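You operate a simulated robot arm through the tools that you are given. There is no shell and no other tool.

You are at the controls of a simulated robot arm. One attempt, no reset.

## Task
Gauge the unmarked plug and fit it in the hole of that size.
Fine: leave the gauge slide open; the weight stays on the knotty board.

The check looks at the end state, three seconds after you hand in, the way a careful person would. Anything else that was tipped, shoved, dropped, spilled or broken makes it a failure.

## Robot
A 7-joint arm with a two-finger parallel gripper, fixed in place. Base frame: the origin is at the foot of the arm, x ahead of it, y to its left, z up; the work surface is at about z = 85. Readings come in cm, degrees, newtons and seconds.
With the tool pointing down near the work surface it reaches from about 24 to 68 cm from the base axis. Its first joint turns from -66.0 to 66.0 degrees. Payload 2.4 kg.
Tool frame: the origin (TCP) lies between the finger pads and is the grasp point; the fingertips stand 3 cm ahead of it; z points along the fingers, y is the line along which they close. Largest opening 9.4 cm; finger width 2.8, thickness 1; the body of the gripper, 5 by 9.6 cm, starts 5.5 cm behind the TCP.
Orientation is that of the tool frame in the base frame, as a unit quaternion [w, x, y, z]. With the fingers straight down and closing along the base's y, the tool's x points along the base's -x, its y along +y and its z along -z.

## Interface
- The arm moves only by the tool step_arm. Its argument "rows" is a list that holds one entry, the list of rows, each a list of 7 numbers: the opening, from 0 (shut) to 1 (fully open), then the shift along the tool's x, y, z in cm, then the turn, a rotation vector about the tool's x, y, z in degrees. In form: [[[claw, dx, dy, dz, ax, ay, az], ...]]. A call has 1 to 20 rows; each row is the pose to reach, as a shift and turn from the pose commanded when the call began, along the tool's axes at that moment. A row lasts 0.2 s, in which the tool goes at most 5 cm and 8.6 degrees; a call with a longer step from one row to the next is refused whole, and so is a gripper value outside its range. A pose out of reach is approached as far as the arm can. The call stops where the force on the tool passes 90 N (or 10 N more than at its start, if that is more) or the arm is blocked; 0.2 s more then pass. The fingers move at their own pace (about 15.3 cm/s each) and stop on an object; they squeeze with about 39 N. The grip force told is the motor's: it shows also when the fingers shut on nothing. Time passes only in rows, and 0.2 s behind the last, so rows that repeat a pose let the fingers close. The reply holds the time, the measured pose of the TCP, the force on the tool along the base axes, the opening and the grip force, in the units named above and with some noise, with the torque about the TCP (base axes, N m) and any sound that the robot's microphone picked up.
- Cameras (640 x 400 px; columns grow to the right, rows downward): "scene" is fixed at [4.66, 47.39, 144.78]; the picture's right is [-0.82, -0.57, 0.00], its down [-0.31, 0.46, -0.83] and it looks along [0.47, -0.69, -0.55] (base axes); focal length 328 px, centre (320, 200). "wrist" rides on the gripper at [7.6, 1.4, -10.2] in the tool frame; the picture's right is [-0.18, 0.98, 0.00], its down [-0.75, -0.14, -0.64] and it looks along [-0.63, -0.12, 0.77] (tool axes); focal length 243 px, centre (320, 200).
- grab_frame(camera): a new picture of that camera. No time passes.
- point_at(camera, pixels): for up to 12 pixels [column, row] of the newest picture of that camera ("zoom" is the newest enlarged one), the place [x, y, z] in the base frame of the surface seen there, good to about 0.2 cm, but the place of the scene camera against the robot may be out by one fixed shift of up to 2.5 cm in any direction. No time passes.
- close_up(camera, box): a new picture of the part [left, top, right, bottom] of that camera's present view, enlarged. No time passes.
- finish_job(): hands the job in; it is judged then, once.

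Open the gripper and draw the arm clear of the work before you hand the job in, unless the task says otherwise.

The tools are called by a JSON object that holds its "op" and its "data". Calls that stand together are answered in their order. step_arm: Moves the arm, as the interface text tells. Its arguments: {"type":"object","properties":{"rows":{"type":"array"}},"required":["rows"]} The other tools are called the same way: grab_frame (camera) takes a picture; point_at (camera, pixels) gives the place of the surface under pixels of a picture; close_up (camera, box) takes an enlarged picture of a part of a camera's view; finish_job () hands the job in.

At the start:

```text
time_s: 0.0
eef_pos: [30.18, -30.13, 114.84]
orientation: [0.001, 0.0, 1.0, 0.0]
ft_force: [-0.5, -0.5, -0.6]
moment: [0.0, 0.01, 0.01]
opening: 9.4
gripper_force: 0.0
```

scene: 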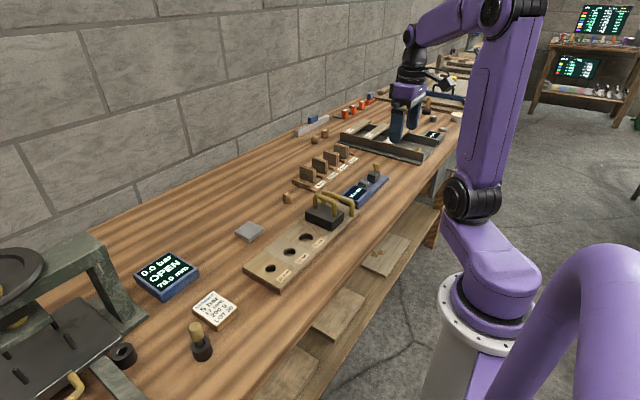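
wrist: 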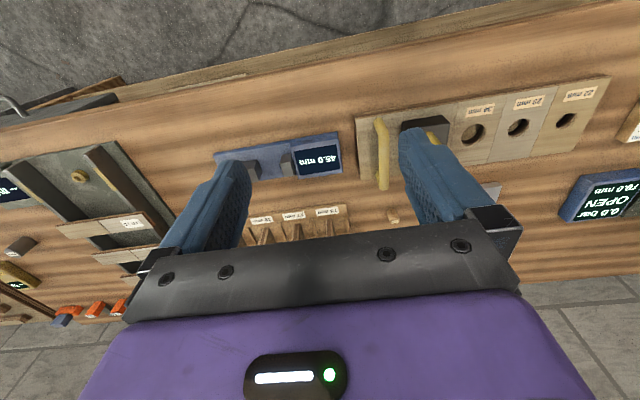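

The first pictures show a hole board near scene (300,245), a blue gauge near (365,188), and several other objects. I take close-ups to identify everything.

{"op": "close_up", "data": {"camera": "scene", "box": [230, 140, 400, 290]}}

{"op": "close_up", "data": {"camera": "scene", "box": [280, 80, 480, 200]}}

{"op": "close_up", "data": {"camera": "scene", "box": [0, 220, 260, 400]}}

{"op": "close_up", "data": {"camera": "wrist", "box": [190, 60, 640, 260]}}

{"op": "close_up", "data": {"camera": "wrist", "box": [0, 80, 240, 330]}}

```text
2.67 times, centred on (315, 215) of scene
```

zoom: 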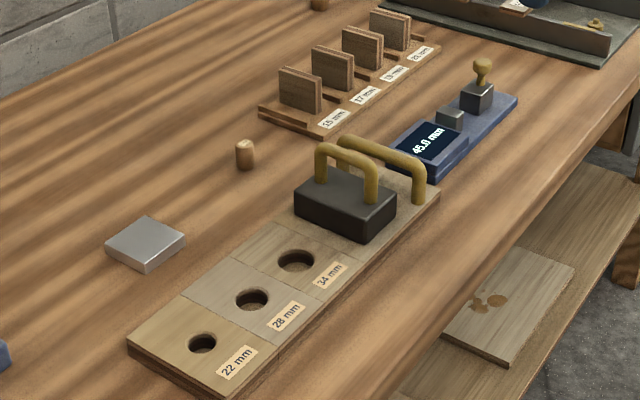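

```text
3.20 times, centred on (380, 140) of scene
```

zoom: 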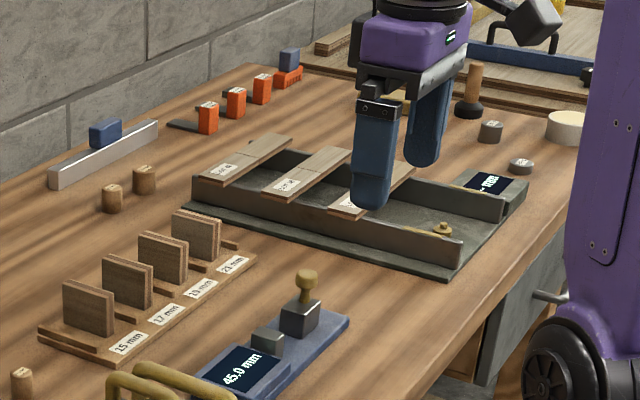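

```text
2.22 times, centred on (130, 310) of scene
```

zoom: 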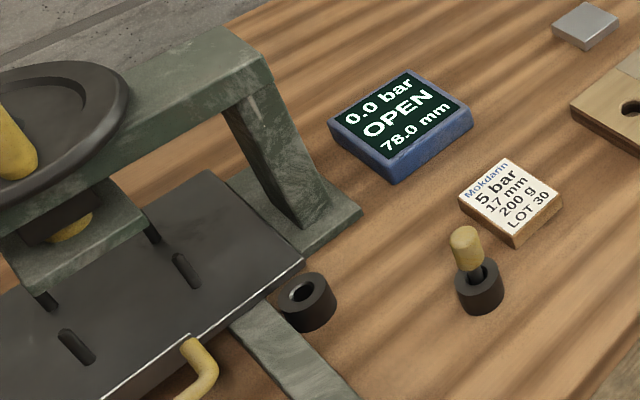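

```text
1.42 times, centred on (415, 160) of wrist
```

zoom: 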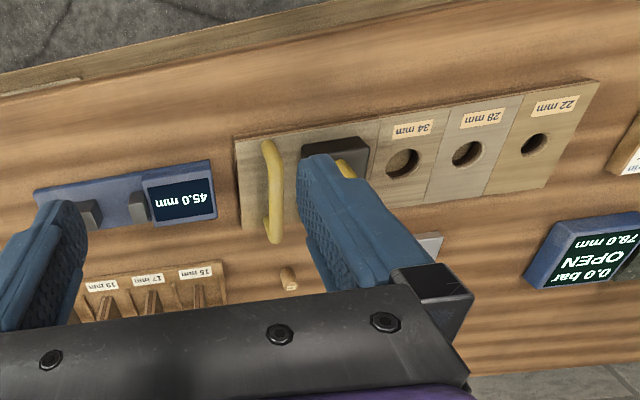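

```text
1.60 times, centred on (120, 205) of wrist
```

zoom: 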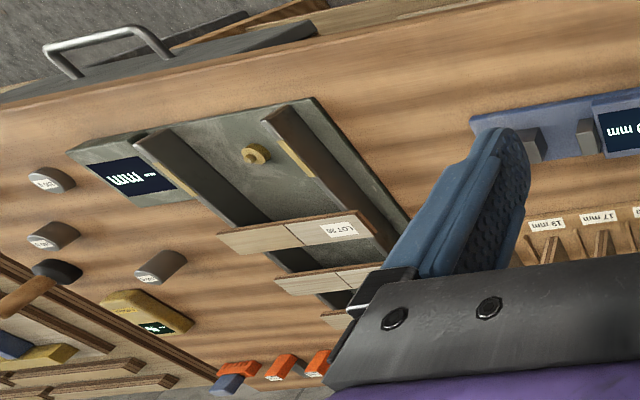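

I measure the main objects: gauge, holes, weight and the loose wooden cylinders, in the wrist picture (trustworthy frame) and in the scene picture.

{"op": "point_at", "data": {"camera": "wrist", "pixels": [[474, 132], [518, 127], [566, 120], [383, 150], [393, 216], [318, 157], [285, 163], [252, 170], [220, 165], [360, 120], [608, 80], [340, 140]]}}

{"op": "point_at", "data": {"camera": "scene", "pixels": [[309, 236], [290, 251], [269, 268], [288, 197], [315, 140], [324, 133], [325, 213], [350, 178], [371, 178], [376, 168], [249, 230], [361, 190]]}}

```text
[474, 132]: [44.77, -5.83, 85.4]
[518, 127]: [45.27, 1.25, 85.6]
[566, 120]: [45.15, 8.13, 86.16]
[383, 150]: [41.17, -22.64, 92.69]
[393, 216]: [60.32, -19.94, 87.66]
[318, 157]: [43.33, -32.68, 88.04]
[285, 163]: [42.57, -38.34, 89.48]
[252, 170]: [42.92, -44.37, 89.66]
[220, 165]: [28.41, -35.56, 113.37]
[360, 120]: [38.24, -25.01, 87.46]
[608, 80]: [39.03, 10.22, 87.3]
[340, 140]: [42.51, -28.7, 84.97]
```

```text
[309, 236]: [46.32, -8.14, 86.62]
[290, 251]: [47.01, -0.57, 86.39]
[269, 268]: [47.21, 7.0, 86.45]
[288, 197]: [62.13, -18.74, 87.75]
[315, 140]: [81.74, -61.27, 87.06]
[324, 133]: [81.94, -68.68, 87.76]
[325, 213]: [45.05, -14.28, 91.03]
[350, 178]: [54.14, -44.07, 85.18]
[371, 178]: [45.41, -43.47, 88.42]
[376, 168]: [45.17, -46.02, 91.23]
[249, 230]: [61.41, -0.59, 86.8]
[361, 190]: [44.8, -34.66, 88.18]
```

The loose cylinder at wrist (393,216), about (60.3,-19.9), is the reachable candidate plug. I move toward it for a closer look.

{"op": "step_arm", "data": {"rows": [[[1, -3, 2, 1, 0, 0, 0], [1, -6, 4, 2, 0, 0, 0], [1, -9, 6, 3, 0, 0, 0], [1, -12, 8, 4, 0, 0, 0], [1, -15, 10, 5, 0, 0, 0], [1, -15, 10, 5, 0, 0, 0]]]}}

{"op": "grab_frame", "data": {"camera": "wrist"}}

{"op": "grab_frame", "data": {"camera": "scene"}}

```text
time_s: 1.4
eef_pos: [45.24, -19.99, 110.07]
orientation: [0.0, 0.0, 1.0, 0.0]
ft_force: [-0.6, -0.4, -0.3]
moment: [-0.02, -0.01, 0.03]
opening: 9.4
gripper_force: 0.0
```

```text
taken
```

wrist: 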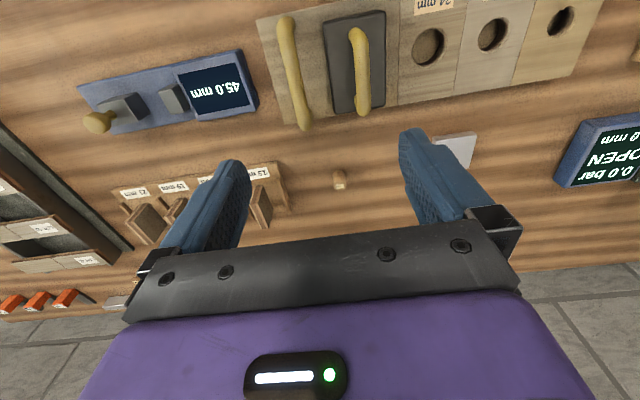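

```text
taken
```

scene: 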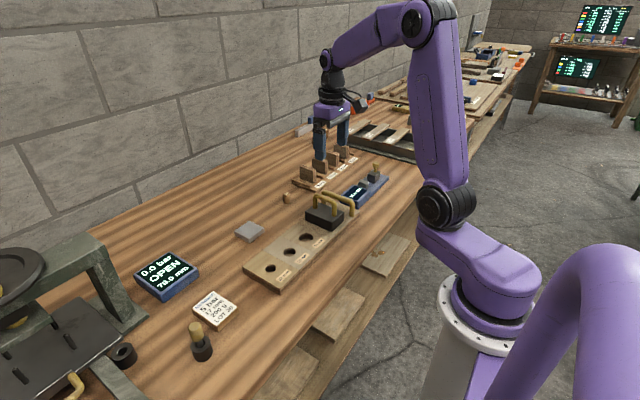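

{"op": "close_up", "data": {"camera": "wrist", "box": [240, 0, 440, 220]}}

{"op": "close_up", "data": {"camera": "wrist", "box": [60, 30, 300, 180]}}

{"op": "close_up", "data": {"camera": "wrist", "box": [300, 150, 380, 210]}}

{"op": "close_up", "data": {"camera": "scene", "box": [290, 120, 420, 230]}}

{"op": "close_up", "data": {"camera": "scene", "box": [340, 10, 540, 130]}}

```text
1.82 times, centred on (340, 110) of wrist
```

zoom: 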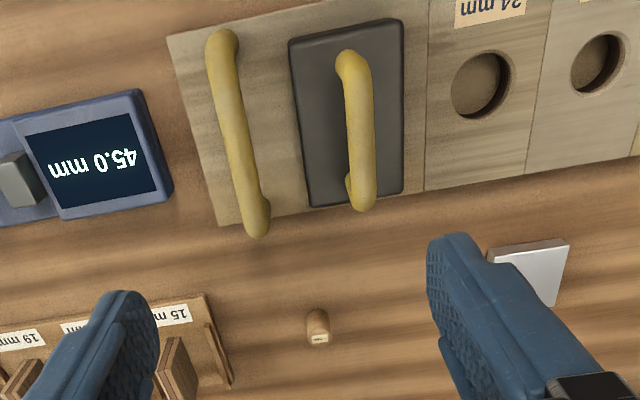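

```text
2.67 times, centred on (180, 105) of wrist
```

zoom: 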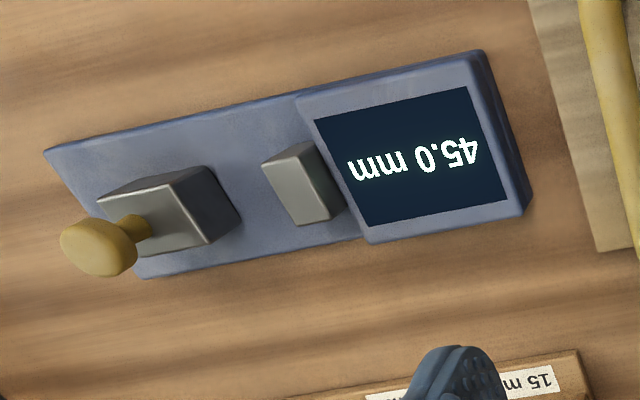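

```text
6.67 times, centred on (340, 180) of wrist
```

zoom: 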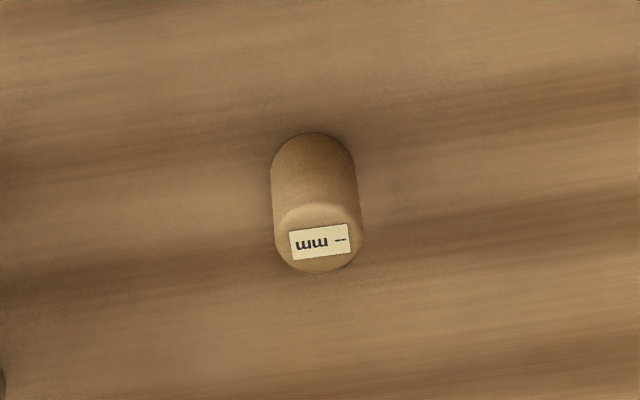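

```text
3.64 times, centred on (355, 175) of scene
```

zoom: 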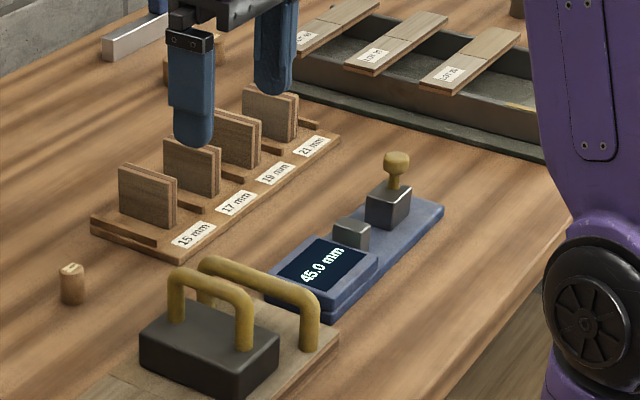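

```text
3.20 times, centred on (440, 70) of scene
```

zoom: 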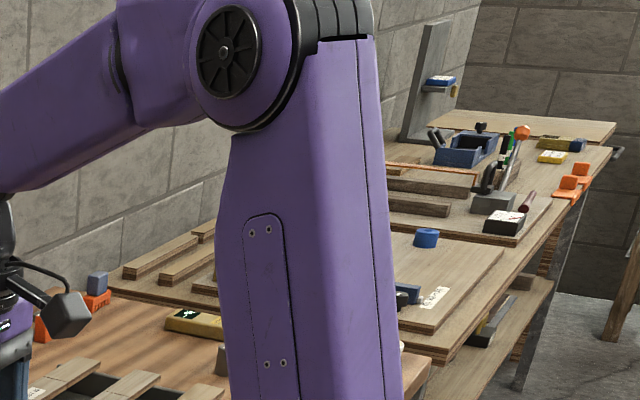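

The cylinder carries the label "-- mm": that is the unmarked plug. I take fresh zooms and measure the plug and gauge precisely.

{"op": "close_up", "data": {"camera": "wrist", "box": [300, 150, 380, 210]}}

{"op": "point_at", "data": {"camera": "zoom", "pixels": [[278, 240], [362, 240], [318, 206], [322, 268], [318, 240], [312, 150], [272, 160], [355, 160], [318, 275], [420, 200], [200, 200]]}}

{"op": "close_up", "data": {"camera": "wrist", "box": [60, 30, 300, 180]}}

{"op": "point_at", "data": {"camera": "zoom", "pixels": [[98, 202], [206, 168], [240, 215], [206, 243], [264, 164], [310, 142], [300, 224], [340, 212], [240, 160], [250, 235], [95, 245], [170, 210]]}}

```text
6.67 times, centred on (340, 180) of wrist
```

zoom: 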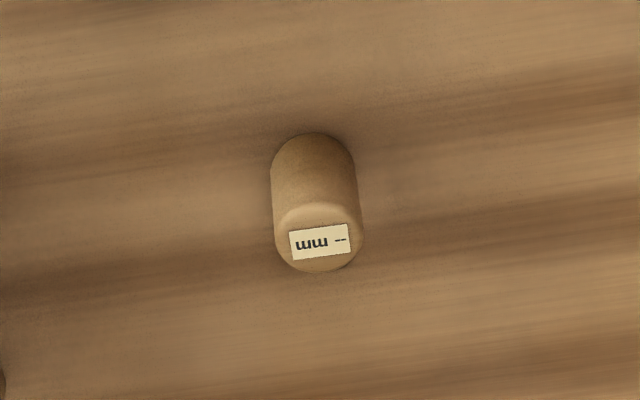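

```text
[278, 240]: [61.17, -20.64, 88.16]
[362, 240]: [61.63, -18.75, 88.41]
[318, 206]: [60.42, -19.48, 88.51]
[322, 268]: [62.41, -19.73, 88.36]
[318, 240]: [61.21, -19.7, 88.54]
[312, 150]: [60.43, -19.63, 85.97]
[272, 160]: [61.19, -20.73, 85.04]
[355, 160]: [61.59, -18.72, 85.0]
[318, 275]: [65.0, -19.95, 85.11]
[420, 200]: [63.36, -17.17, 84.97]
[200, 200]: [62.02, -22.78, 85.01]
```

```text
2.67 times, centred on (180, 105) of wrist
```

zoom: 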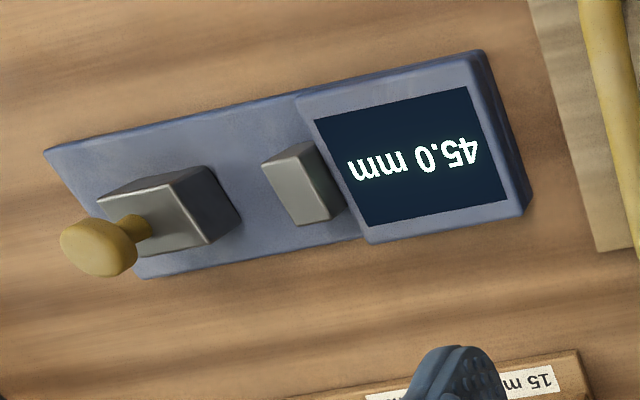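

```text
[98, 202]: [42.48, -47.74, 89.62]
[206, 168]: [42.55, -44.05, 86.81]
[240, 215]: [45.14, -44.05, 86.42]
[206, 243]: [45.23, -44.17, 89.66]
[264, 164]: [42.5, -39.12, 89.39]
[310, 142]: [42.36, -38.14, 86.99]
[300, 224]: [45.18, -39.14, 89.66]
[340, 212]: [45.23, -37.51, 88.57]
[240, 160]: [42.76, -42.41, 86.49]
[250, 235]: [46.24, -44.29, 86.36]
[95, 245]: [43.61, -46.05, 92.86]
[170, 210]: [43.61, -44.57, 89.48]
```

The plug stands at about (61.35,-19.7), top z≈88.4, about 2.1–2.2 cm across and 3.4 tall; the gauge gap runs along y between y≈-44 and -39.2 at x≈43.8, base z≈86.3. I go above the plug while turning the tool 90° so the fingers close along x.

{"op": "step_arm", "data": {"rows": [[[1, -1.35, 0, 0.8, 0, 0, 7.5], [1, -2.7, 0, 1.6, 0, 0, 15], [1, -4.0, 0, 2.4, 0, 0, 22.5], [1, -5.4, 0, 3.2, 0, 0, 30], [0.9, -6.7, 0.1, 4, 0, 0, 37.5], [0.8, -8.1, 0.1, 5, 0, 0, 45], [0.7, -9.4, 0.1, 6, 0, 0, 52.5], [0.6, -10.8, 0.2, 7, 0, 0, 60], [0.6, -12.1, 0.2, 8, 0, 0, 67.5], [0.6, -13.5, 0.3, 9, 0, 0, 75], [0.6, -14.8, 0.3, 10, 0, 0, 82.5], [0.6, -16.15, 0.4, 11, 0, 0, 90], [0.6, -16.15, 0.4, 11, 0, 0, 90]]]}}

{"op": "grab_frame", "data": {"camera": "wrist"}}

{"op": "grab_frame", "data": {"camera": "scene"}}

```text
time_s: 4.2
eef_pos: [61.08, -19.9, 98.86]
orientation: [0.0, 0.707, 0.707, 0.0]
ft_force: [0.4, 0.4, 0.7]
moment: [0.05, -0.01, 0.02]
opening: 5.65
gripper_force: 0.0
```

```text
taken
```

wrist: 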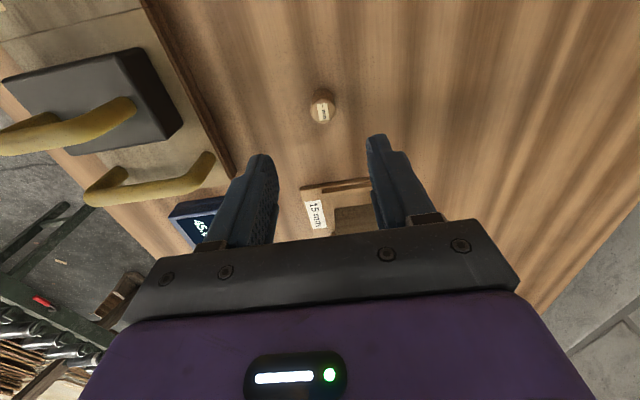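

```text
taken
```

scene: 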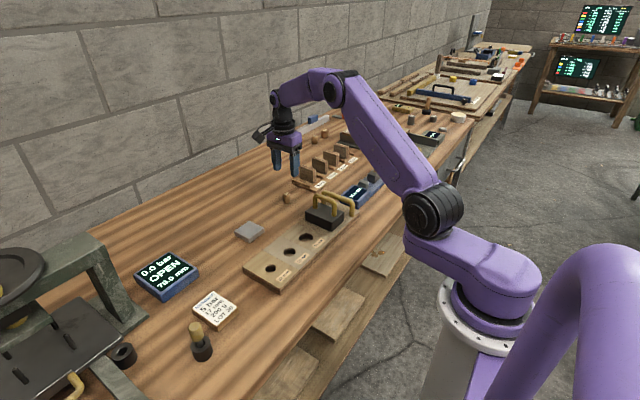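

The plug shows at wrist (322,105), now seen from the +y side. I zoom and measure it again from here.

{"op": "close_up", "data": {"camera": "wrist", "box": [290, 80, 354, 120]}}

```text
10.00 times, centred on (322, 100) of wrist
```

zoom: 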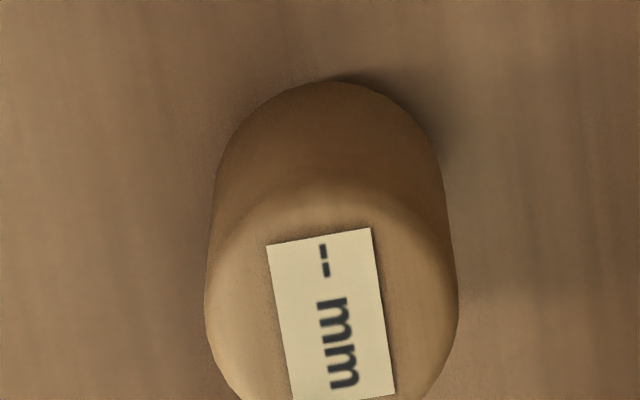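

{"op": "close_up", "data": {"camera": "wrist", "box": [290, 85, 354, 125]}}

{"op": "point_at", "data": {"camera": "zoom", "pixels": [[210, 270], [455, 255], [335, 145], [335, 270], [335, 365], [225, 150], [430, 120], [330, 35], [330, 20], [150, 150]]}}

```text
10.00 times, centred on (322, 105) of wrist
```

zoom: 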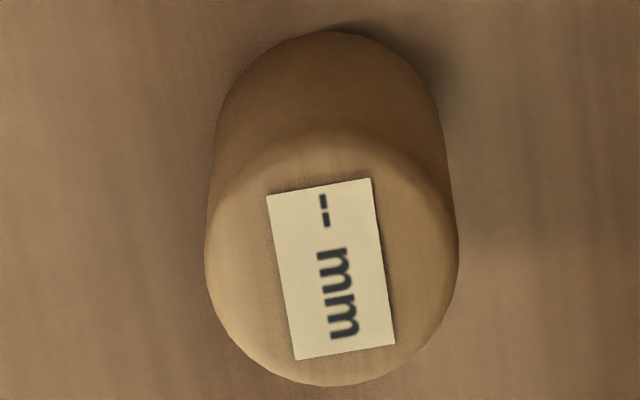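

```text
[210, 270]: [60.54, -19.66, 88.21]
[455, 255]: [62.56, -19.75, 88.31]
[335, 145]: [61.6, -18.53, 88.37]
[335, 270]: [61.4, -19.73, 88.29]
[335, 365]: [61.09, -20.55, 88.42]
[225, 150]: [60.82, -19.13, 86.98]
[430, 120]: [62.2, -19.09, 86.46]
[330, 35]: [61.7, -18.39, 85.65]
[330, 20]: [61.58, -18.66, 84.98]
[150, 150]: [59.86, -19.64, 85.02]
```

Plug centre (61.5,-19.65), top z 88.35. I lower around it so the fingertips are about 1.7 cm above the table, then close.

{"op": "step_arm", "data": {"rows": [[[0.6, 0.1, 0.2, 2.5, 0, 0, 0], [0.6, 0.1, 0.2, 5, 0, 0, 0], [0.6, 0.1, 0.2, 7.5, 0, 0, 0], [0.6, 0.1, 0.2, 9.2, 0, 0, 0], [0.6, 0.1, 0.2, 9.2, 0, 0, 0], [0.2, 0.1, 0.2, 9.2, 0, 0, 0], [0, 0.1, 0.2, 9.2, 0, 0, 0], [0, 0.1, 0.2, 9.2, 0, 0, 0], [0, 0.1, 0.2, 9.2, 0, 0, 0]]]}}

{"op": "grab_frame", "data": {"camera": "wrist"}}

```text
time_s: 6.2
eef_pos: [61.49, -19.7, 89.55]
orientation: [0.0, 0.707, 0.707, 0.0]
ft_force: [0.8, -0.5, -0.7]
moment: [0.04, -0.01, -0.01]
opening: 1.84
gripper_force: 39.2
```

```text
taken
```

wrist: 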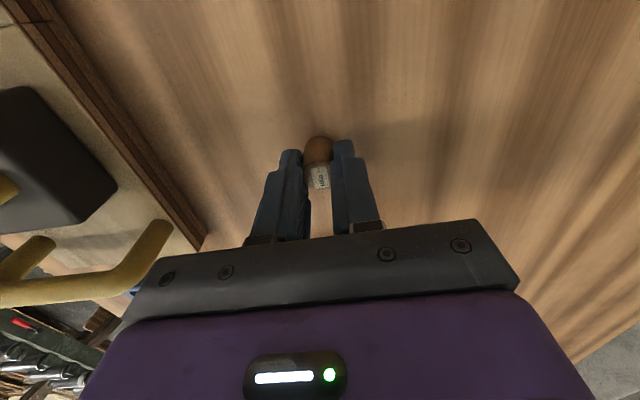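

The plug is gripped (opening 1.84, 39 N). I lift it and carry it to above the gauge gap.

{"op": "step_arm", "data": {"rows": [[[0, 0, 0, -4, 0, 0, 0], [0, 0, 0, -8, 0, 0, 0], [0, -1, -1, -11, 0, 0, 0], [0, -4, -3.4, -12, 0, 0, 0], [0, -7, -6, -12, 0, 0, 0], [0, -10, -8.4, -12, 0, 0, 0], [0, -13, -11, -12, 0, 0, 0], [0, -16, -13.4, -12, 0, 0, 0], [0, -19, -16, -12, 0, 0, 0], [0, -21.2, -17.7, -12, 0, 0, 0], [0, -21.2, -17.7, -12, 0, 0, 0]]]}}

{"op": "grab_frame", "data": {"camera": "wrist"}}

{"op": "grab_frame", "data": {"camera": "scene"}}

```text
time_s: 8.6
eef_pos: [43.9, -40.72, 101.16]
orientation: [0.0, 0.707, 0.707, 0.001]
ft_force: [0.4, -0.2, -0.5]
moment: [0.01, 0.02, 0.02]
opening: 1.86
gripper_force: 39.3
```

```text
taken
```

wrist: 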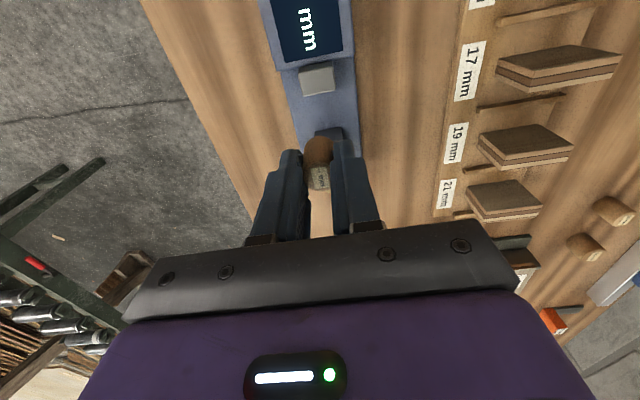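

```text
taken
```

scene: 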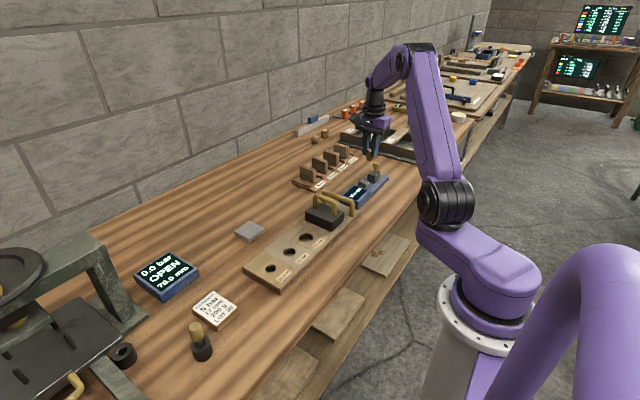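

From above the gauge, the fixed jaw shows at wrist (317,80) and the slide is partly hidden at (330,133). I zoom and measure the jaw faces.

{"op": "close_up", "data": {"camera": "wrist", "box": [240, 50, 400, 150]}}

{"op": "point_at", "data": {"camera": "zoom", "pixels": [[240, 90], [370, 90], [235, 125], [368, 115], [250, 180], [370, 170], [310, 100], [320, 250], [170, 130], [460, 120], [310, 320], [400, 320]]}}

```text
4.00 times, centred on (320, 100) of wrist
```

zoom: 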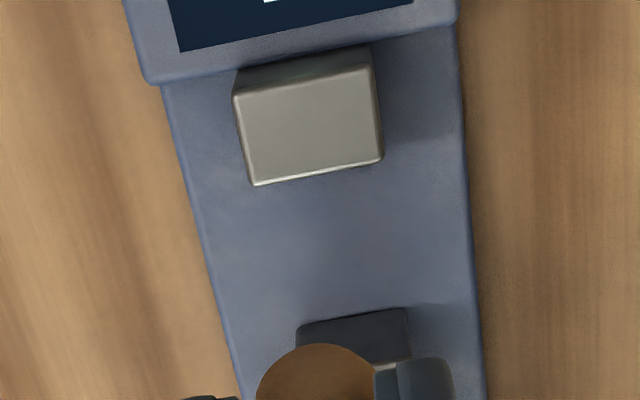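

```text
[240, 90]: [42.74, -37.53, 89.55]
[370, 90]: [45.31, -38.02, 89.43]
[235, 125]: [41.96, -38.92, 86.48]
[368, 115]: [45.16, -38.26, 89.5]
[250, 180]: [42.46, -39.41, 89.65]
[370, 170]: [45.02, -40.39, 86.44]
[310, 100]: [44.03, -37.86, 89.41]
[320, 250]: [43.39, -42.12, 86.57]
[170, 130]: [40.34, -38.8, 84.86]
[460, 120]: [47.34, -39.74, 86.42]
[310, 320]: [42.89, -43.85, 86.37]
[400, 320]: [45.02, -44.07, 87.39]
```

Fixed jaw face is at y≈-39.35, slide face y≈-43.85, base top z≈86.45, centre x≈43.85. I shift to y≈-41.3 and descend to just above the base.

{"op": "step_arm", "data": {"rows": [[[0, -0.45, 0.1, 0, 0, 0, 0], [0, -0.45, 0.1, 3, 0, 0, 0], [0, -0.45, 0.1, 6, 0, 0, 0], [0, -0.45, 0.1, 8, 0, 0, 0], [0, -0.45, 0.1, 9.3, 0, 0, 0], [0, -0.45, 0.1, 9.3, 0, 0, 0]]]}}

{"op": "grab_frame", "data": {"camera": "wrist"}}

{"op": "close_up", "data": {"camera": "scene", "box": [320, 130, 420, 210]}}

```text
time_s: 10.0
eef_pos: [43.87, -41.15, 92.33]
orientation: [0.0, 0.707, 0.708, 0.0]
ft_force: [-0.4, -0.6, 0.2]
moment: [0.0, 0.0, 0.01]
opening: 1.85
gripper_force: 39.0
```

```text
taken
```

wrist: 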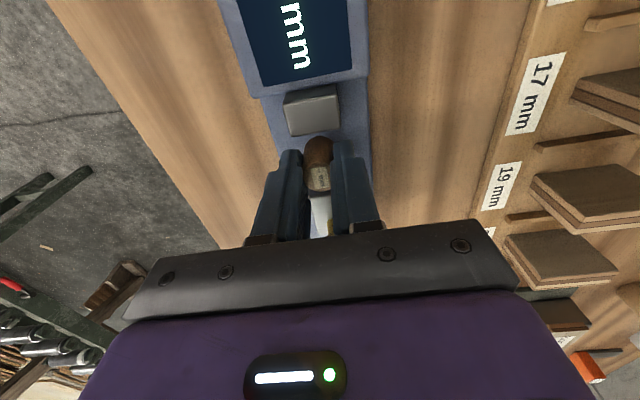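

```text
5.00 times, centred on (370, 170) of scene
```

zoom: 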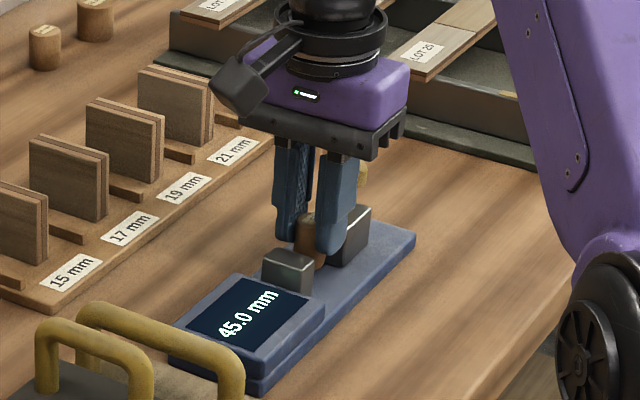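

The plug hangs centred between the jaws. I lower in small steps and watch for contact.

{"op": "step_arm", "data": {"rows": [[[0, 0, 0, 0.4, 0, 0, 0], [0, 0, 0, 0.8, 0, 0, 0], [0, 0, 0, 1.0, 0, 0, 0], [0, 0, 0, 1.0, 0, 0, 0]]]}}

{"op": "close_up", "data": {"camera": "scene", "box": [350, 160, 400, 200]}}

```text
time_s: 11.0
eef_pos: [43.94, -41.36, 91.29]
orientation: [0.0, 0.707, 0.707, 0.0]
ft_force: [-0.1, 1.0, -0.2]
moment: [-0.01, -0.02, -0.01]
opening: 1.83
gripper_force: 39.5
```

```text
10.00 times, centred on (375, 180) of scene
```

zoom: 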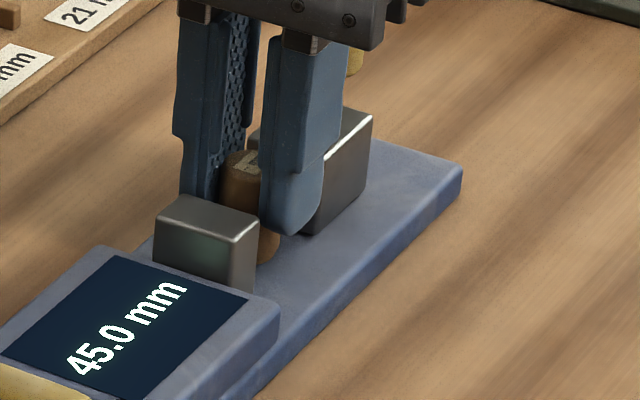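

No contact yet and a small gap remains. I lower further by 0.1 cm steps.

{"op": "step_arm", "data": {"rows": [[[0, 0, 0, 0.1, 0, 0, 0], [0, 0, 0, 0.2, 0, 0, 0], [0, 0, 0, 0.2, 0, 0, 0]]]}}

```text
time_s: 11.8
eef_pos: [43.87, -41.29, 90.98]
orientation: [0.0, 0.707, 0.707, -0.001]
ft_force: [0.5, 0.2, 0.0]
moment: [0.04, 0.01, 0.0]
opening: 1.83
gripper_force: 38.8
```

{"op": "step_arm", "data": {"rows": [[[0, 0, 0, 0.1, 0, 0, 0], [0, 0, 0, 0.1, 0, 0, 0]]]}}

{"op": "close_up", "data": {"camera": "scene", "box": [350, 160, 400, 200]}}

```text
time_s: 12.4
eef_pos: [43.88, -41.27, 90.99]
orientation: [0.0, 0.707, 0.707, 0.0]
ft_force: [0.6, 0.1, 0.8]
moment: [0.02, 0.0, 0.02]
opening: 1.85
gripper_force: 38.8
```

```text
10.00 times, centred on (375, 180) of scene
```

zoom: 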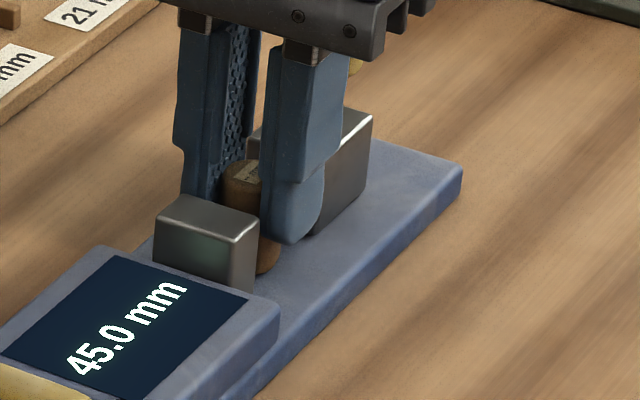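

Still no clear contact force; another 0.1–0.2 cm down.

{"op": "step_arm", "data": {"rows": [[[0, 0, 0, 0.1, 0, 0, 0], [0, 0, 0, 0.1, 0, 0, 0]]]}}

{"op": "step_arm", "data": {"rows": [[[0, 0, 0, 0.05, 0, 0, 0], [0, 0, 0, 0.05, 0, 0, 0]]]}}

```text
time_s: 13.0
eef_pos: [43.79, -41.22, 90.92]
orientation: [0.0, 0.707, 0.707, 0.0]
ft_force: [0.2, 0.5, 0.1]
moment: [-0.02, -0.03, -0.01]
opening: 1.83
gripper_force: 38.7
```

```text
time_s: 13.6
eef_pos: [43.87, -41.16, 90.92]
orientation: [0.0, 0.707, 0.707, -0.001]
ft_force: [-0.8, -1.2, 3.3]
moment: [-0.04, 0.07, 0.03]
opening: 1.81
gripper_force: 38.7
```

A light 3 N contact: the plug stands on the gauge base. I release it and draw straight up.

{"op": "step_arm", "data": {"rows": [[[0.1, 0, 0, 0, 0, 0, 0], [0.25, 0, 0, 0, 0, 0, 0], [0.5, 0, 0, 0, 0, 0, 0], [0.5, 0, 0, 0, 0, 0, 0], [0.5, 0, 0, -2, 0, 0, 0], [0.5, 0, 0, -5, 0, 0, 0], [0.5, 0, 0, -9, 0, 0, 0], [0.5, 0, 0, -9, 0, 0, 0]]]}}

{"op": "grab_frame", "data": {"camera": "wrist"}}

{"op": "close_up", "data": {"camera": "scene", "box": [340, 150, 400, 200]}}

```text
time_s: 15.4
eef_pos: [44.03, -41.54, 99.9]
orientation: [-0.001, 0.708, 0.707, 0.0]
ft_force: [-0.5, -0.7, 0.4]
moment: [-0.01, 0.01, -0.01]
opening: 4.72
gripper_force: 0.0
```

```text
taken
```

wrist: 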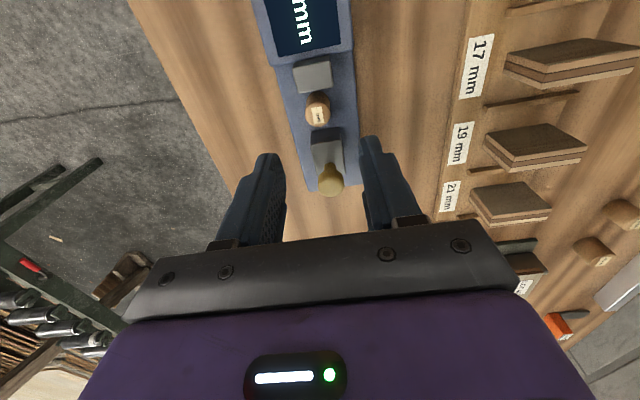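

```text
8.00 times, centred on (370, 175) of scene
```

zoom: 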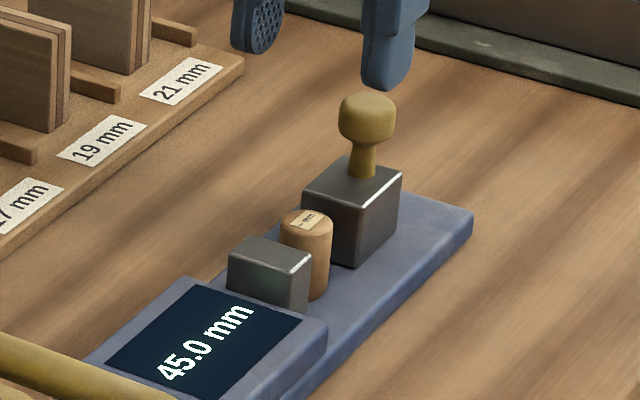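

The plug stands between the jaws. I measure the knob, slide and plug from this view.

{"op": "close_up", "data": {"camera": "wrist", "box": [256, 50, 400, 210]}}

```text
2.50 times, centred on (328, 130) of wrist
```

zoom: 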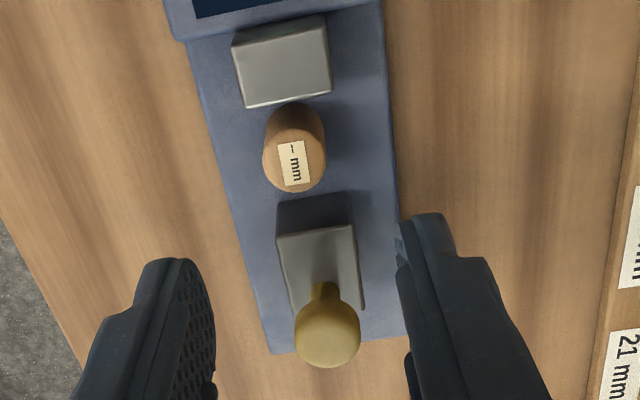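

{"op": "point_at", "data": {"camera": "zoom", "pixels": [[297, 335], [359, 335], [328, 335], [328, 308], [328, 364], [322, 290], [280, 240], [352, 228], [300, 150], [264, 152], [326, 152], [362, 305]]}}

```text
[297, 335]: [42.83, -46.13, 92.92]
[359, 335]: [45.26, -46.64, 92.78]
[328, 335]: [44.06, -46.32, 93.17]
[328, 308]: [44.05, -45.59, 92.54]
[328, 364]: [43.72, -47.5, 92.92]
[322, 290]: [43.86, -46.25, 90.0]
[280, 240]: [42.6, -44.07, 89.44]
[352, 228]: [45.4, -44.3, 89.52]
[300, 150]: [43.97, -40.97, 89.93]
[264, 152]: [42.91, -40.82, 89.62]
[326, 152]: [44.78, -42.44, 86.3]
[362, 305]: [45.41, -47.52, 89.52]
```

Knob head centre is about (43.95,-46.4), z 91.8–93.3, slide top z≈89.5. I move over it, descend and close on the knob.

{"op": "step_arm", "data": {"rows": [[[0.5, -2.5, 0.08, 0, 0, 0, 0], [0.5, -5.1, 0.08, 0, 0, 0, 0], [0.5, -5.1, 0.08, 2.5, 0, 0, 0], [0.5, -5.1, 0.08, 5, 0, 0, 0], [0.5, -5.1, 0.08, 6.7, 0, 0, 0], [0.5, -5.1, 0.08, 6.7, 0, 0, 0], [0.3, -5.1, 0.08, 6.7, 0, 0, 0], [0, -5.1, 0.08, 6.7, 0, 0, 0], [0, -5.1, 0.08, 6.7, 0, 0, 0]]]}}

{"op": "close_up", "data": {"camera": "scene", "box": [340, 150, 400, 200]}}

```text
time_s: 17.4
eef_pos: [44.13, -46.49, 93.09]
orientation: [0.001, 0.707, 0.708, 0.001]
ft_force: [6.5, -1.0, -5.0]
moment: [-0.59, -0.11, -0.01]
opening: 2.36
gripper_force: 45.0
```

```text
8.00 times, centred on (370, 175) of scene
```

zoom: 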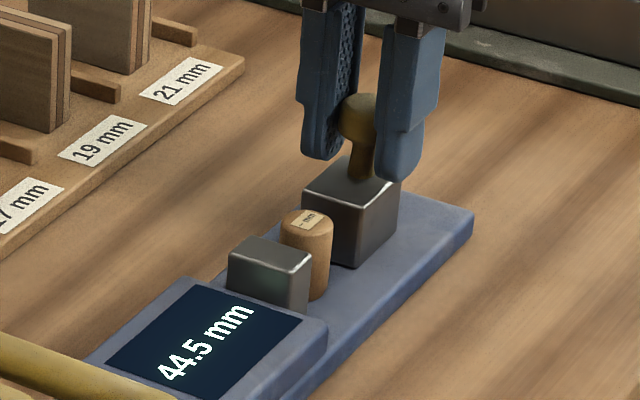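

The knob is gripped and the gauge reads 44.5 mm, so the slide moves with it. I push it along +y (tool +x) 1.5 cm.

{"op": "step_arm", "data": {"rows": [[[0, 0.3, 0.05, 0, 0, 0, 0], [0, 0.6, 0.05, 0, 0, 0, 0], [0, 0.9, 0.05, 0, 0, 0, 0], [0, 1.2, 0.05, 0, 0, 0, 0], [0, 1.5, 0.05, 0, 0, 0, 0], [0, 1.5, 0.05, 0, 0, 0, 0]]]}}

{"op": "close_up", "data": {"camera": "scene", "box": [340, 150, 400, 200]}}

```text
time_s: 18.8
eef_pos: [44.01, -44.65, 93.09]
orientation: [0.0, 0.706, 0.708, 0.001]
ft_force: [18.4, -0.2, -19.2]
moment: [-0.51, -0.21, 0.16]
opening: 2.32
gripper_force: 45.5
```

```text
8.00 times, centred on (370, 175) of scene
```

zoom: 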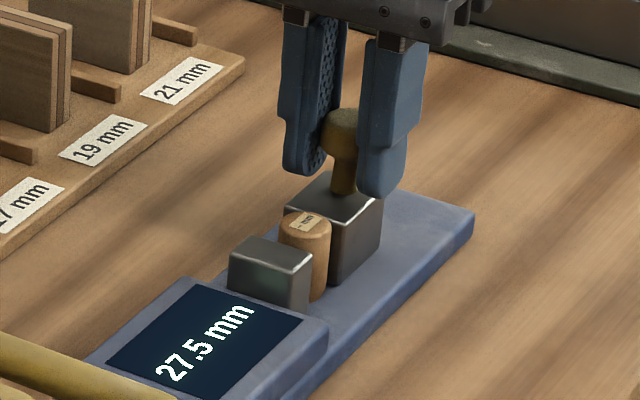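

Gauge now 27.5 mm, with side and downward loads on the tool of about 19 N. I undo the small sideways shift, ease slightly down, and push on gently.

{"op": "step_arm", "data": {"rows": [[[0, 0.1, 0, 0.05, 0, 0, 0], [0, 0.2, 0, 0.05, 0, 0, 0], [0, 0.3, 0, 0.05, 0, 0, 0], [0, 0.3, 0, 0.05, 0, 0, 0]]]}}

{"op": "close_up", "data": {"camera": "scene", "box": [340, 150, 400, 200]}}

```text
time_s: 19.8
eef_pos: [44.08, -44.47, 93.14]
orientation: [0.0, 0.706, 0.708, 0.0]
ft_force: [23.0, -0.2, -19.8]
moment: [0.37, -0.33, 0.0]
opening: 2.34
gripper_force: 45.1
```

```text
8.00 times, centred on (370, 175) of scene
```

zoom: 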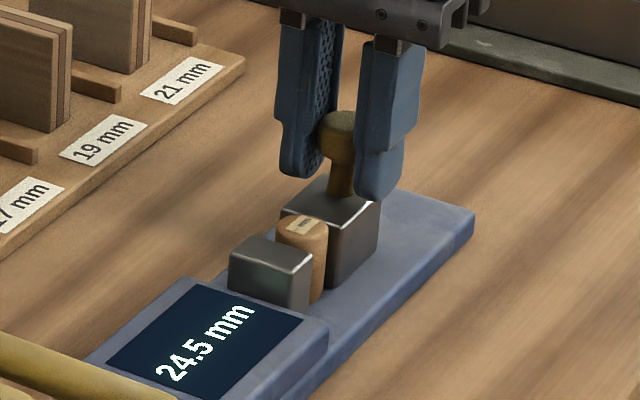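

Reading 24.5 mm; the side load keeps growing. I ease +x and down to relieve it before pushing further.

{"op": "step_arm", "data": {"rows": [[[0, 0, 0.1, 0.05, 0, 0, 0], [0, 0, 0.15, 0.1, 0, 0, 0], [0, 0, 0.15, 0.1, 0, 0, 0]]]}}

```text
time_s: 20.6
eef_pos: [43.99, -44.66, 93.11]
orientation: [0.0, 0.707, 0.707, 0.001]
ft_force: [12.7, 1.7, -5.8]
moment: [0.97, -0.07, 0.19]
opening: 2.36
gripper_force: 45.2
```

Loads dropped to 13 and 6 N. I ease a little more and push on in 0.1 steps.

{"op": "step_arm", "data": {"rows": [[[0, 0, 0.1, 0.03, 0, 0, 0], [0, 0.1, 0.15, 0.03, 0, 0, 0], [0, 0.2, 0.15, 0.03, 0, 0, 0], [0, 0.2, 0.15, 0.03, 0, 0, 0]]]}}

{"op": "close_up", "data": {"camera": "scene", "box": [340, 150, 400, 200]}}

```text
time_s: 21.6
eef_pos: [44.02, -44.57, 93.15]
orientation: [-0.001, 0.708, 0.706, -0.001]
ft_force: [-14.0, -1.3, 7.1]
moment: [-0.21, 0.19, -0.15]
opening: 2.33
gripper_force: 44.7
```

```text
8.00 times, centred on (370, 175) of scene
```

zoom: 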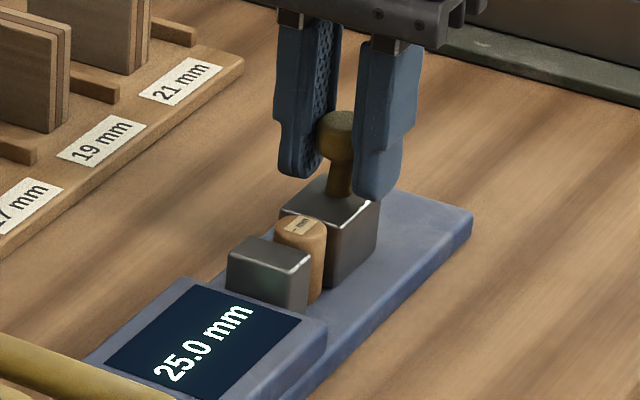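

Reading 25.0 mm with the y force still near zero, so the jaws aren't tight. I centre x slightly back and push 0.3 cm more.

{"op": "step_arm", "data": {"rows": [[[0, 0, -0.08, -0.02, 0, 0, 0], [0, 0.1, -0.08, -0.02, 0, 0, 0], [0, 0.2, -0.08, -0.02, 0, 0, 0], [0, 0.3, -0.08, -0.02, 0, 0, 0], [0, 0.3, -0.08, -0.02, 0, 0, 0]]]}}

{"op": "close_up", "data": {"camera": "scene", "box": [340, 150, 400, 200]}}

```text
time_s: 22.8
eef_pos: [44.09, -44.17, 93.11]
orientation: [0.001, 0.708, 0.707, 0.001]
ft_force: [-17.1, -5.0, 17.8]
moment: [0.95, 0.25, -0.02]
opening: 2.32
gripper_force: 45.2
```

```text
8.00 times, centred on (370, 175) of scene
```

zoom: 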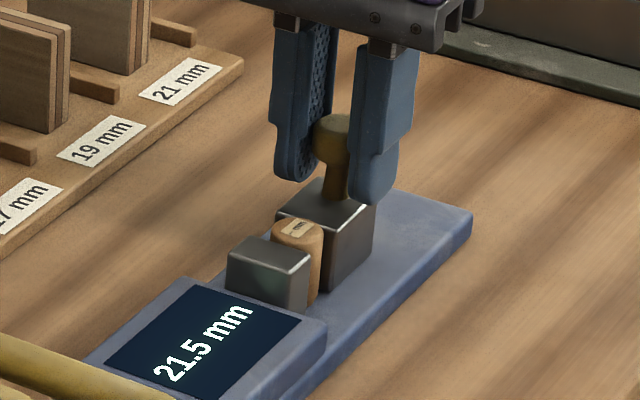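

Reading 21.5 mm, y force -5 N: near contact. I relieve x/z and press 0.1 cm further to settle the reading.

{"op": "step_arm", "data": {"rows": [[[0, 0, -0.08, -0.05, 0, 0, 0], [0, 0.05, -0.08, -0.05, 0, 0, 0], [0, 0.1, -0.08, -0.05, 0, 0, 0], [0, 0.1, -0.08, -0.05, 0, 0, 0]]]}}

{"op": "close_up", "data": {"camera": "scene", "box": [340, 150, 400, 200]}}

```text
time_s: 23.8
eef_pos: [43.99, -44.15, 93.02]
orientation: [0.0, 0.707, 0.707, -0.001]
ft_force: [-16.1, -6.3, 13.6]
moment: [-0.34, 0.14, 0.01]
opening: 2.33
gripper_force: 45.1
```

```text
8.00 times, centred on (370, 175) of scene
```

zoom: 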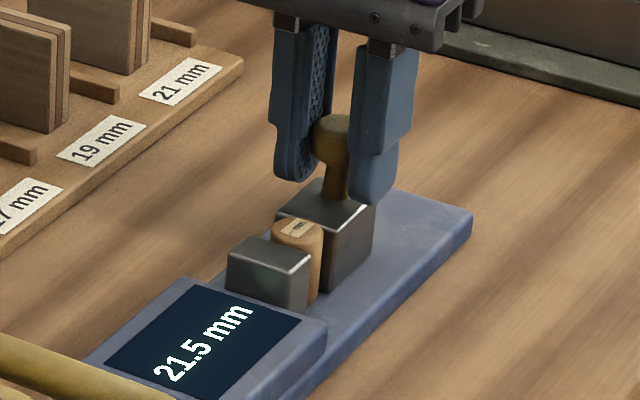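

Reading holds at 21.5 mm. I press slightly more to confirm the jaws are on the plug.

{"op": "step_arm", "data": {"rows": [[[0, 0.1, -0.05, -0.03, 0, 0, 0], [0, 0.15, -0.05, -0.03, 0, 0, 0], [0, 0.15, -0.05, -0.03, 0, 0, 0]]]}}

{"op": "close_up", "data": {"camera": "scene", "box": [340, 150, 400, 200]}}

```text
time_s: 24.6
eef_pos: [43.99, -44.11, 93.11]
orientation: [0.003, 0.708, 0.706, -0.001]
ft_force: [-1.5, -23.0, -2.6]
moment: [-0.44, -0.14, -0.06]
opening: 2.37
gripper_force: 45.1
```

```text
8.00 times, centred on (370, 175) of scene
```

zoom: 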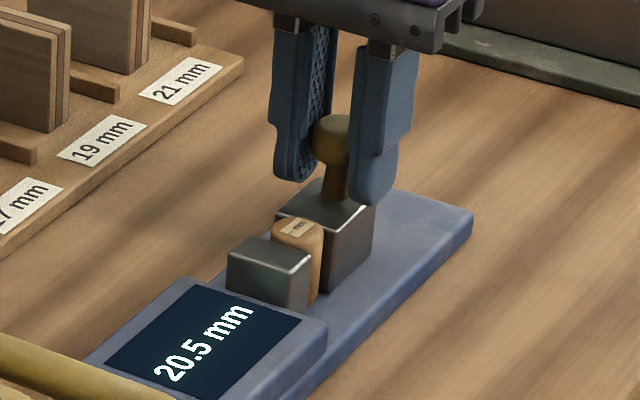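

At 23 N squeeze the gauge reads 20.5 mm, so the plug is about 21 mm: it belongs to the 22 mm hole. I draw the slide open again with the knob still gripped.

{"op": "step_arm", "data": {"rows": [[[0, -0.2, 0, 0, 0, 0, 0], [0, -0.5, 0, 0, 0, 0, 0], [0, -0.9, 0, 0, 0, 0, 0], [0, -1.3, 0, 0, 0, 0, 0], [0, -1.7, 0, 0, 0, 0, 0], [0, -2.1, 0, 0, 0, 0, 0], [0, -2.4, 0, 0, 0, 0, 0], [0, -2.4, 0, 0, 0, 0, 0]]]}}

{"op": "close_up", "data": {"camera": "scene", "box": [340, 150, 400, 200]}}

```text
time_s: 26.4
eef_pos: [43.93, -46.15, 93.14]
orientation: [0.0, 0.707, 0.707, 0.0]
ft_force: [-7.6, 0.9, 6.9]
moment: [0.93, 0.11, -0.12]
opening: 2.34
gripper_force: 44.8
```

```text
8.00 times, centred on (370, 175) of scene
```

zoom: 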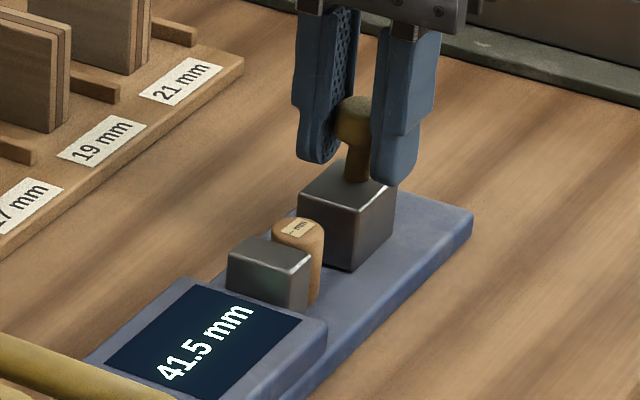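

The slide is at 41.5 mm and the plug stays by the fixed jaw. I draw it 0.25 cm further, release the knob and rise.

{"op": "step_arm", "data": {"rows": [[[0, -0.15, 0, 0, 0, 0, 0], [0, -0.25, 0, 0, 0, 0, 0], [0, -0.25, 0, 0, 0, 0, 0], [0.2, -0.25, 0, 0, 0, 0, 0], [0.4, -0.25, 0, 0, 0, 0, 0], [0.5, -0.25, 0, 0, 0, 0, 0], [0.5, -0.25, 0, -2, 0, 0, 0], [0.5, -0.25, 0, -4.5, 0, 0, 0], [0.5, -0.25, 0, -7, 0, 0, 0], [0.5, 2.5, 0, -7, 0, 0, 0], [0.5, 5, 0, -7, 0, 0, 0], [0.5, 5, 0, -7, 0, 0, 0]]]}}

{"op": "grab_frame", "data": {"camera": "wrist"}}

{"op": "close_up", "data": {"camera": "scene", "box": [340, 150, 400, 200]}}

{"op": "close_up", "data": {"camera": "wrist", "box": [256, 50, 400, 140]}}

```text
time_s: 29.0
eef_pos: [43.89, -41.26, 100.21]
orientation: [0.0, 0.707, 0.707, 0.0]
ft_force: [1.1, -0.7, -0.2]
moment: [-0.01, -0.04, 0.04]
opening: 4.69
gripper_force: 0.0
```

```text
taken
```

wrist: 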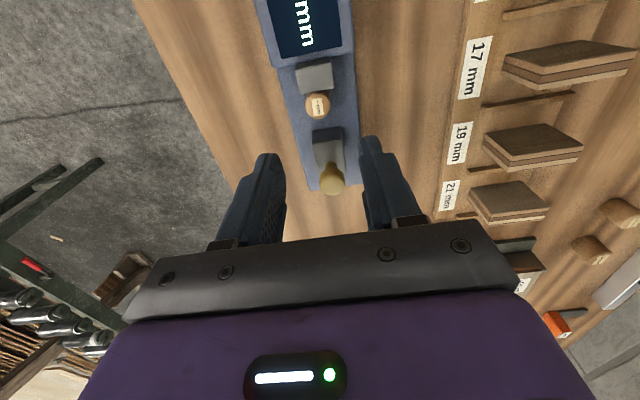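

```text
8.00 times, centred on (370, 175) of scene
```

zoom: 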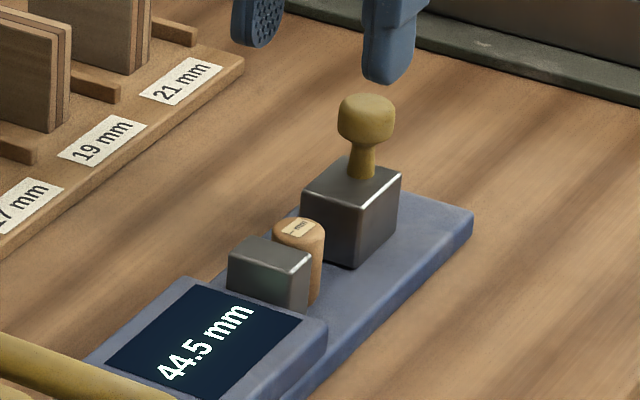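

```text
4.44 times, centred on (328, 95) of wrist
```

zoom: 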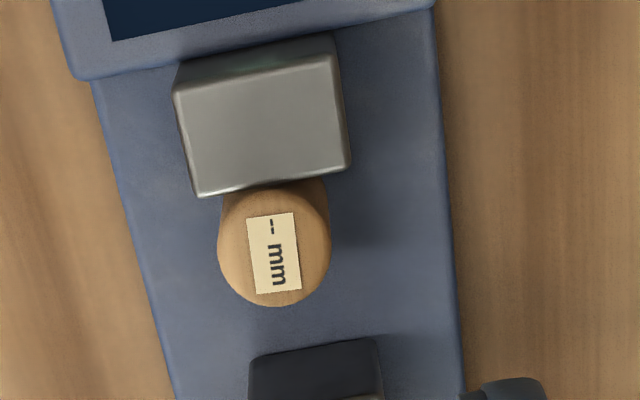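

{"op": "point_at", "data": {"camera": "zoom", "pixels": [[220, 245], [330, 245], [272, 250], [275, 300], [272, 195], [200, 192], [348, 165], [290, 350], [172, 95], [332, 55]]}}

{"op": "point_at", "data": {"camera": "wrist", "pixels": [[317, 105], [340, 85], [300, 85]]}}

```text
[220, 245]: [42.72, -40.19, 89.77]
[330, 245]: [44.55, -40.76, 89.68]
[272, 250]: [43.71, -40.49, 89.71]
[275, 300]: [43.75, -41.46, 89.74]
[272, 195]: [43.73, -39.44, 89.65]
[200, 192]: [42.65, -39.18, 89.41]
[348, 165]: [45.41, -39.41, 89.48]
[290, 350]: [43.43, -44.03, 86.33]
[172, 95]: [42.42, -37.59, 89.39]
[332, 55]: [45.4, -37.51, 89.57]
```

```text
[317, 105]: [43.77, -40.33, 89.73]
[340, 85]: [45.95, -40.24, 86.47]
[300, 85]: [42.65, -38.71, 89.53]
```

Plug centre is now (43.72,-40.45), against the fixed jaw (face y≈-39.4). I come down with the fingers centred at y≈-41.1 so they clear that jaw, stopping first above the plug.

{"op": "step_arm", "data": {"rows": [[[0.5, 0.14, -0.3, 0, 0, 0, 0], [0.5, 0.14, -0.3, 2.5, 0, 0, 0], [0.5, 0.14, -0.3, 5, 0, 0, 0], [0.5, 0.14, -0.3, 5, 0, 0, 0]]]}}

{"op": "step_arm", "data": {"rows": [[[0.5, 0, 0, 0, 0, 0, 0]]]}}

{"op": "grab_frame", "data": {"camera": "wrist"}}

```text
time_s: 30.0
eef_pos: [43.66, -41.17, 95.12]
orientation: [0.0, 0.707, 0.708, 0.0]
ft_force: [1.1, -0.6, -0.3]
moment: [-0.01, 0.03, 0.02]
opening: 4.69
gripper_force: 0.1
```

```text
time_s: 30.4
eef_pos: [43.63, -41.19, 95.2]
orientation: [0.0, 0.707, 0.707, 0.0]
ft_force: [-0.2, 0.3, -0.6]
moment: [0.02, 0.01, -0.03]
opening: 4.71
gripper_force: 0.1
```

```text
taken
```

wrist: 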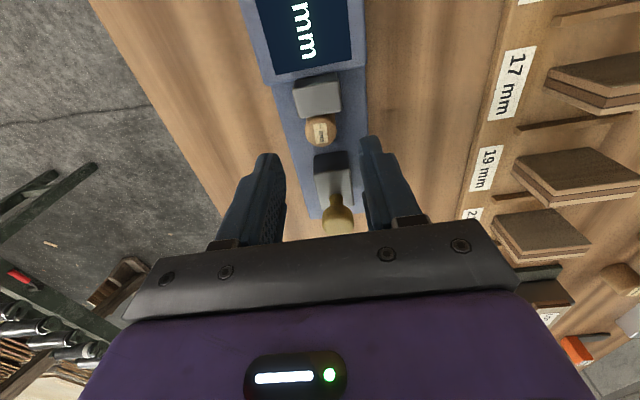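

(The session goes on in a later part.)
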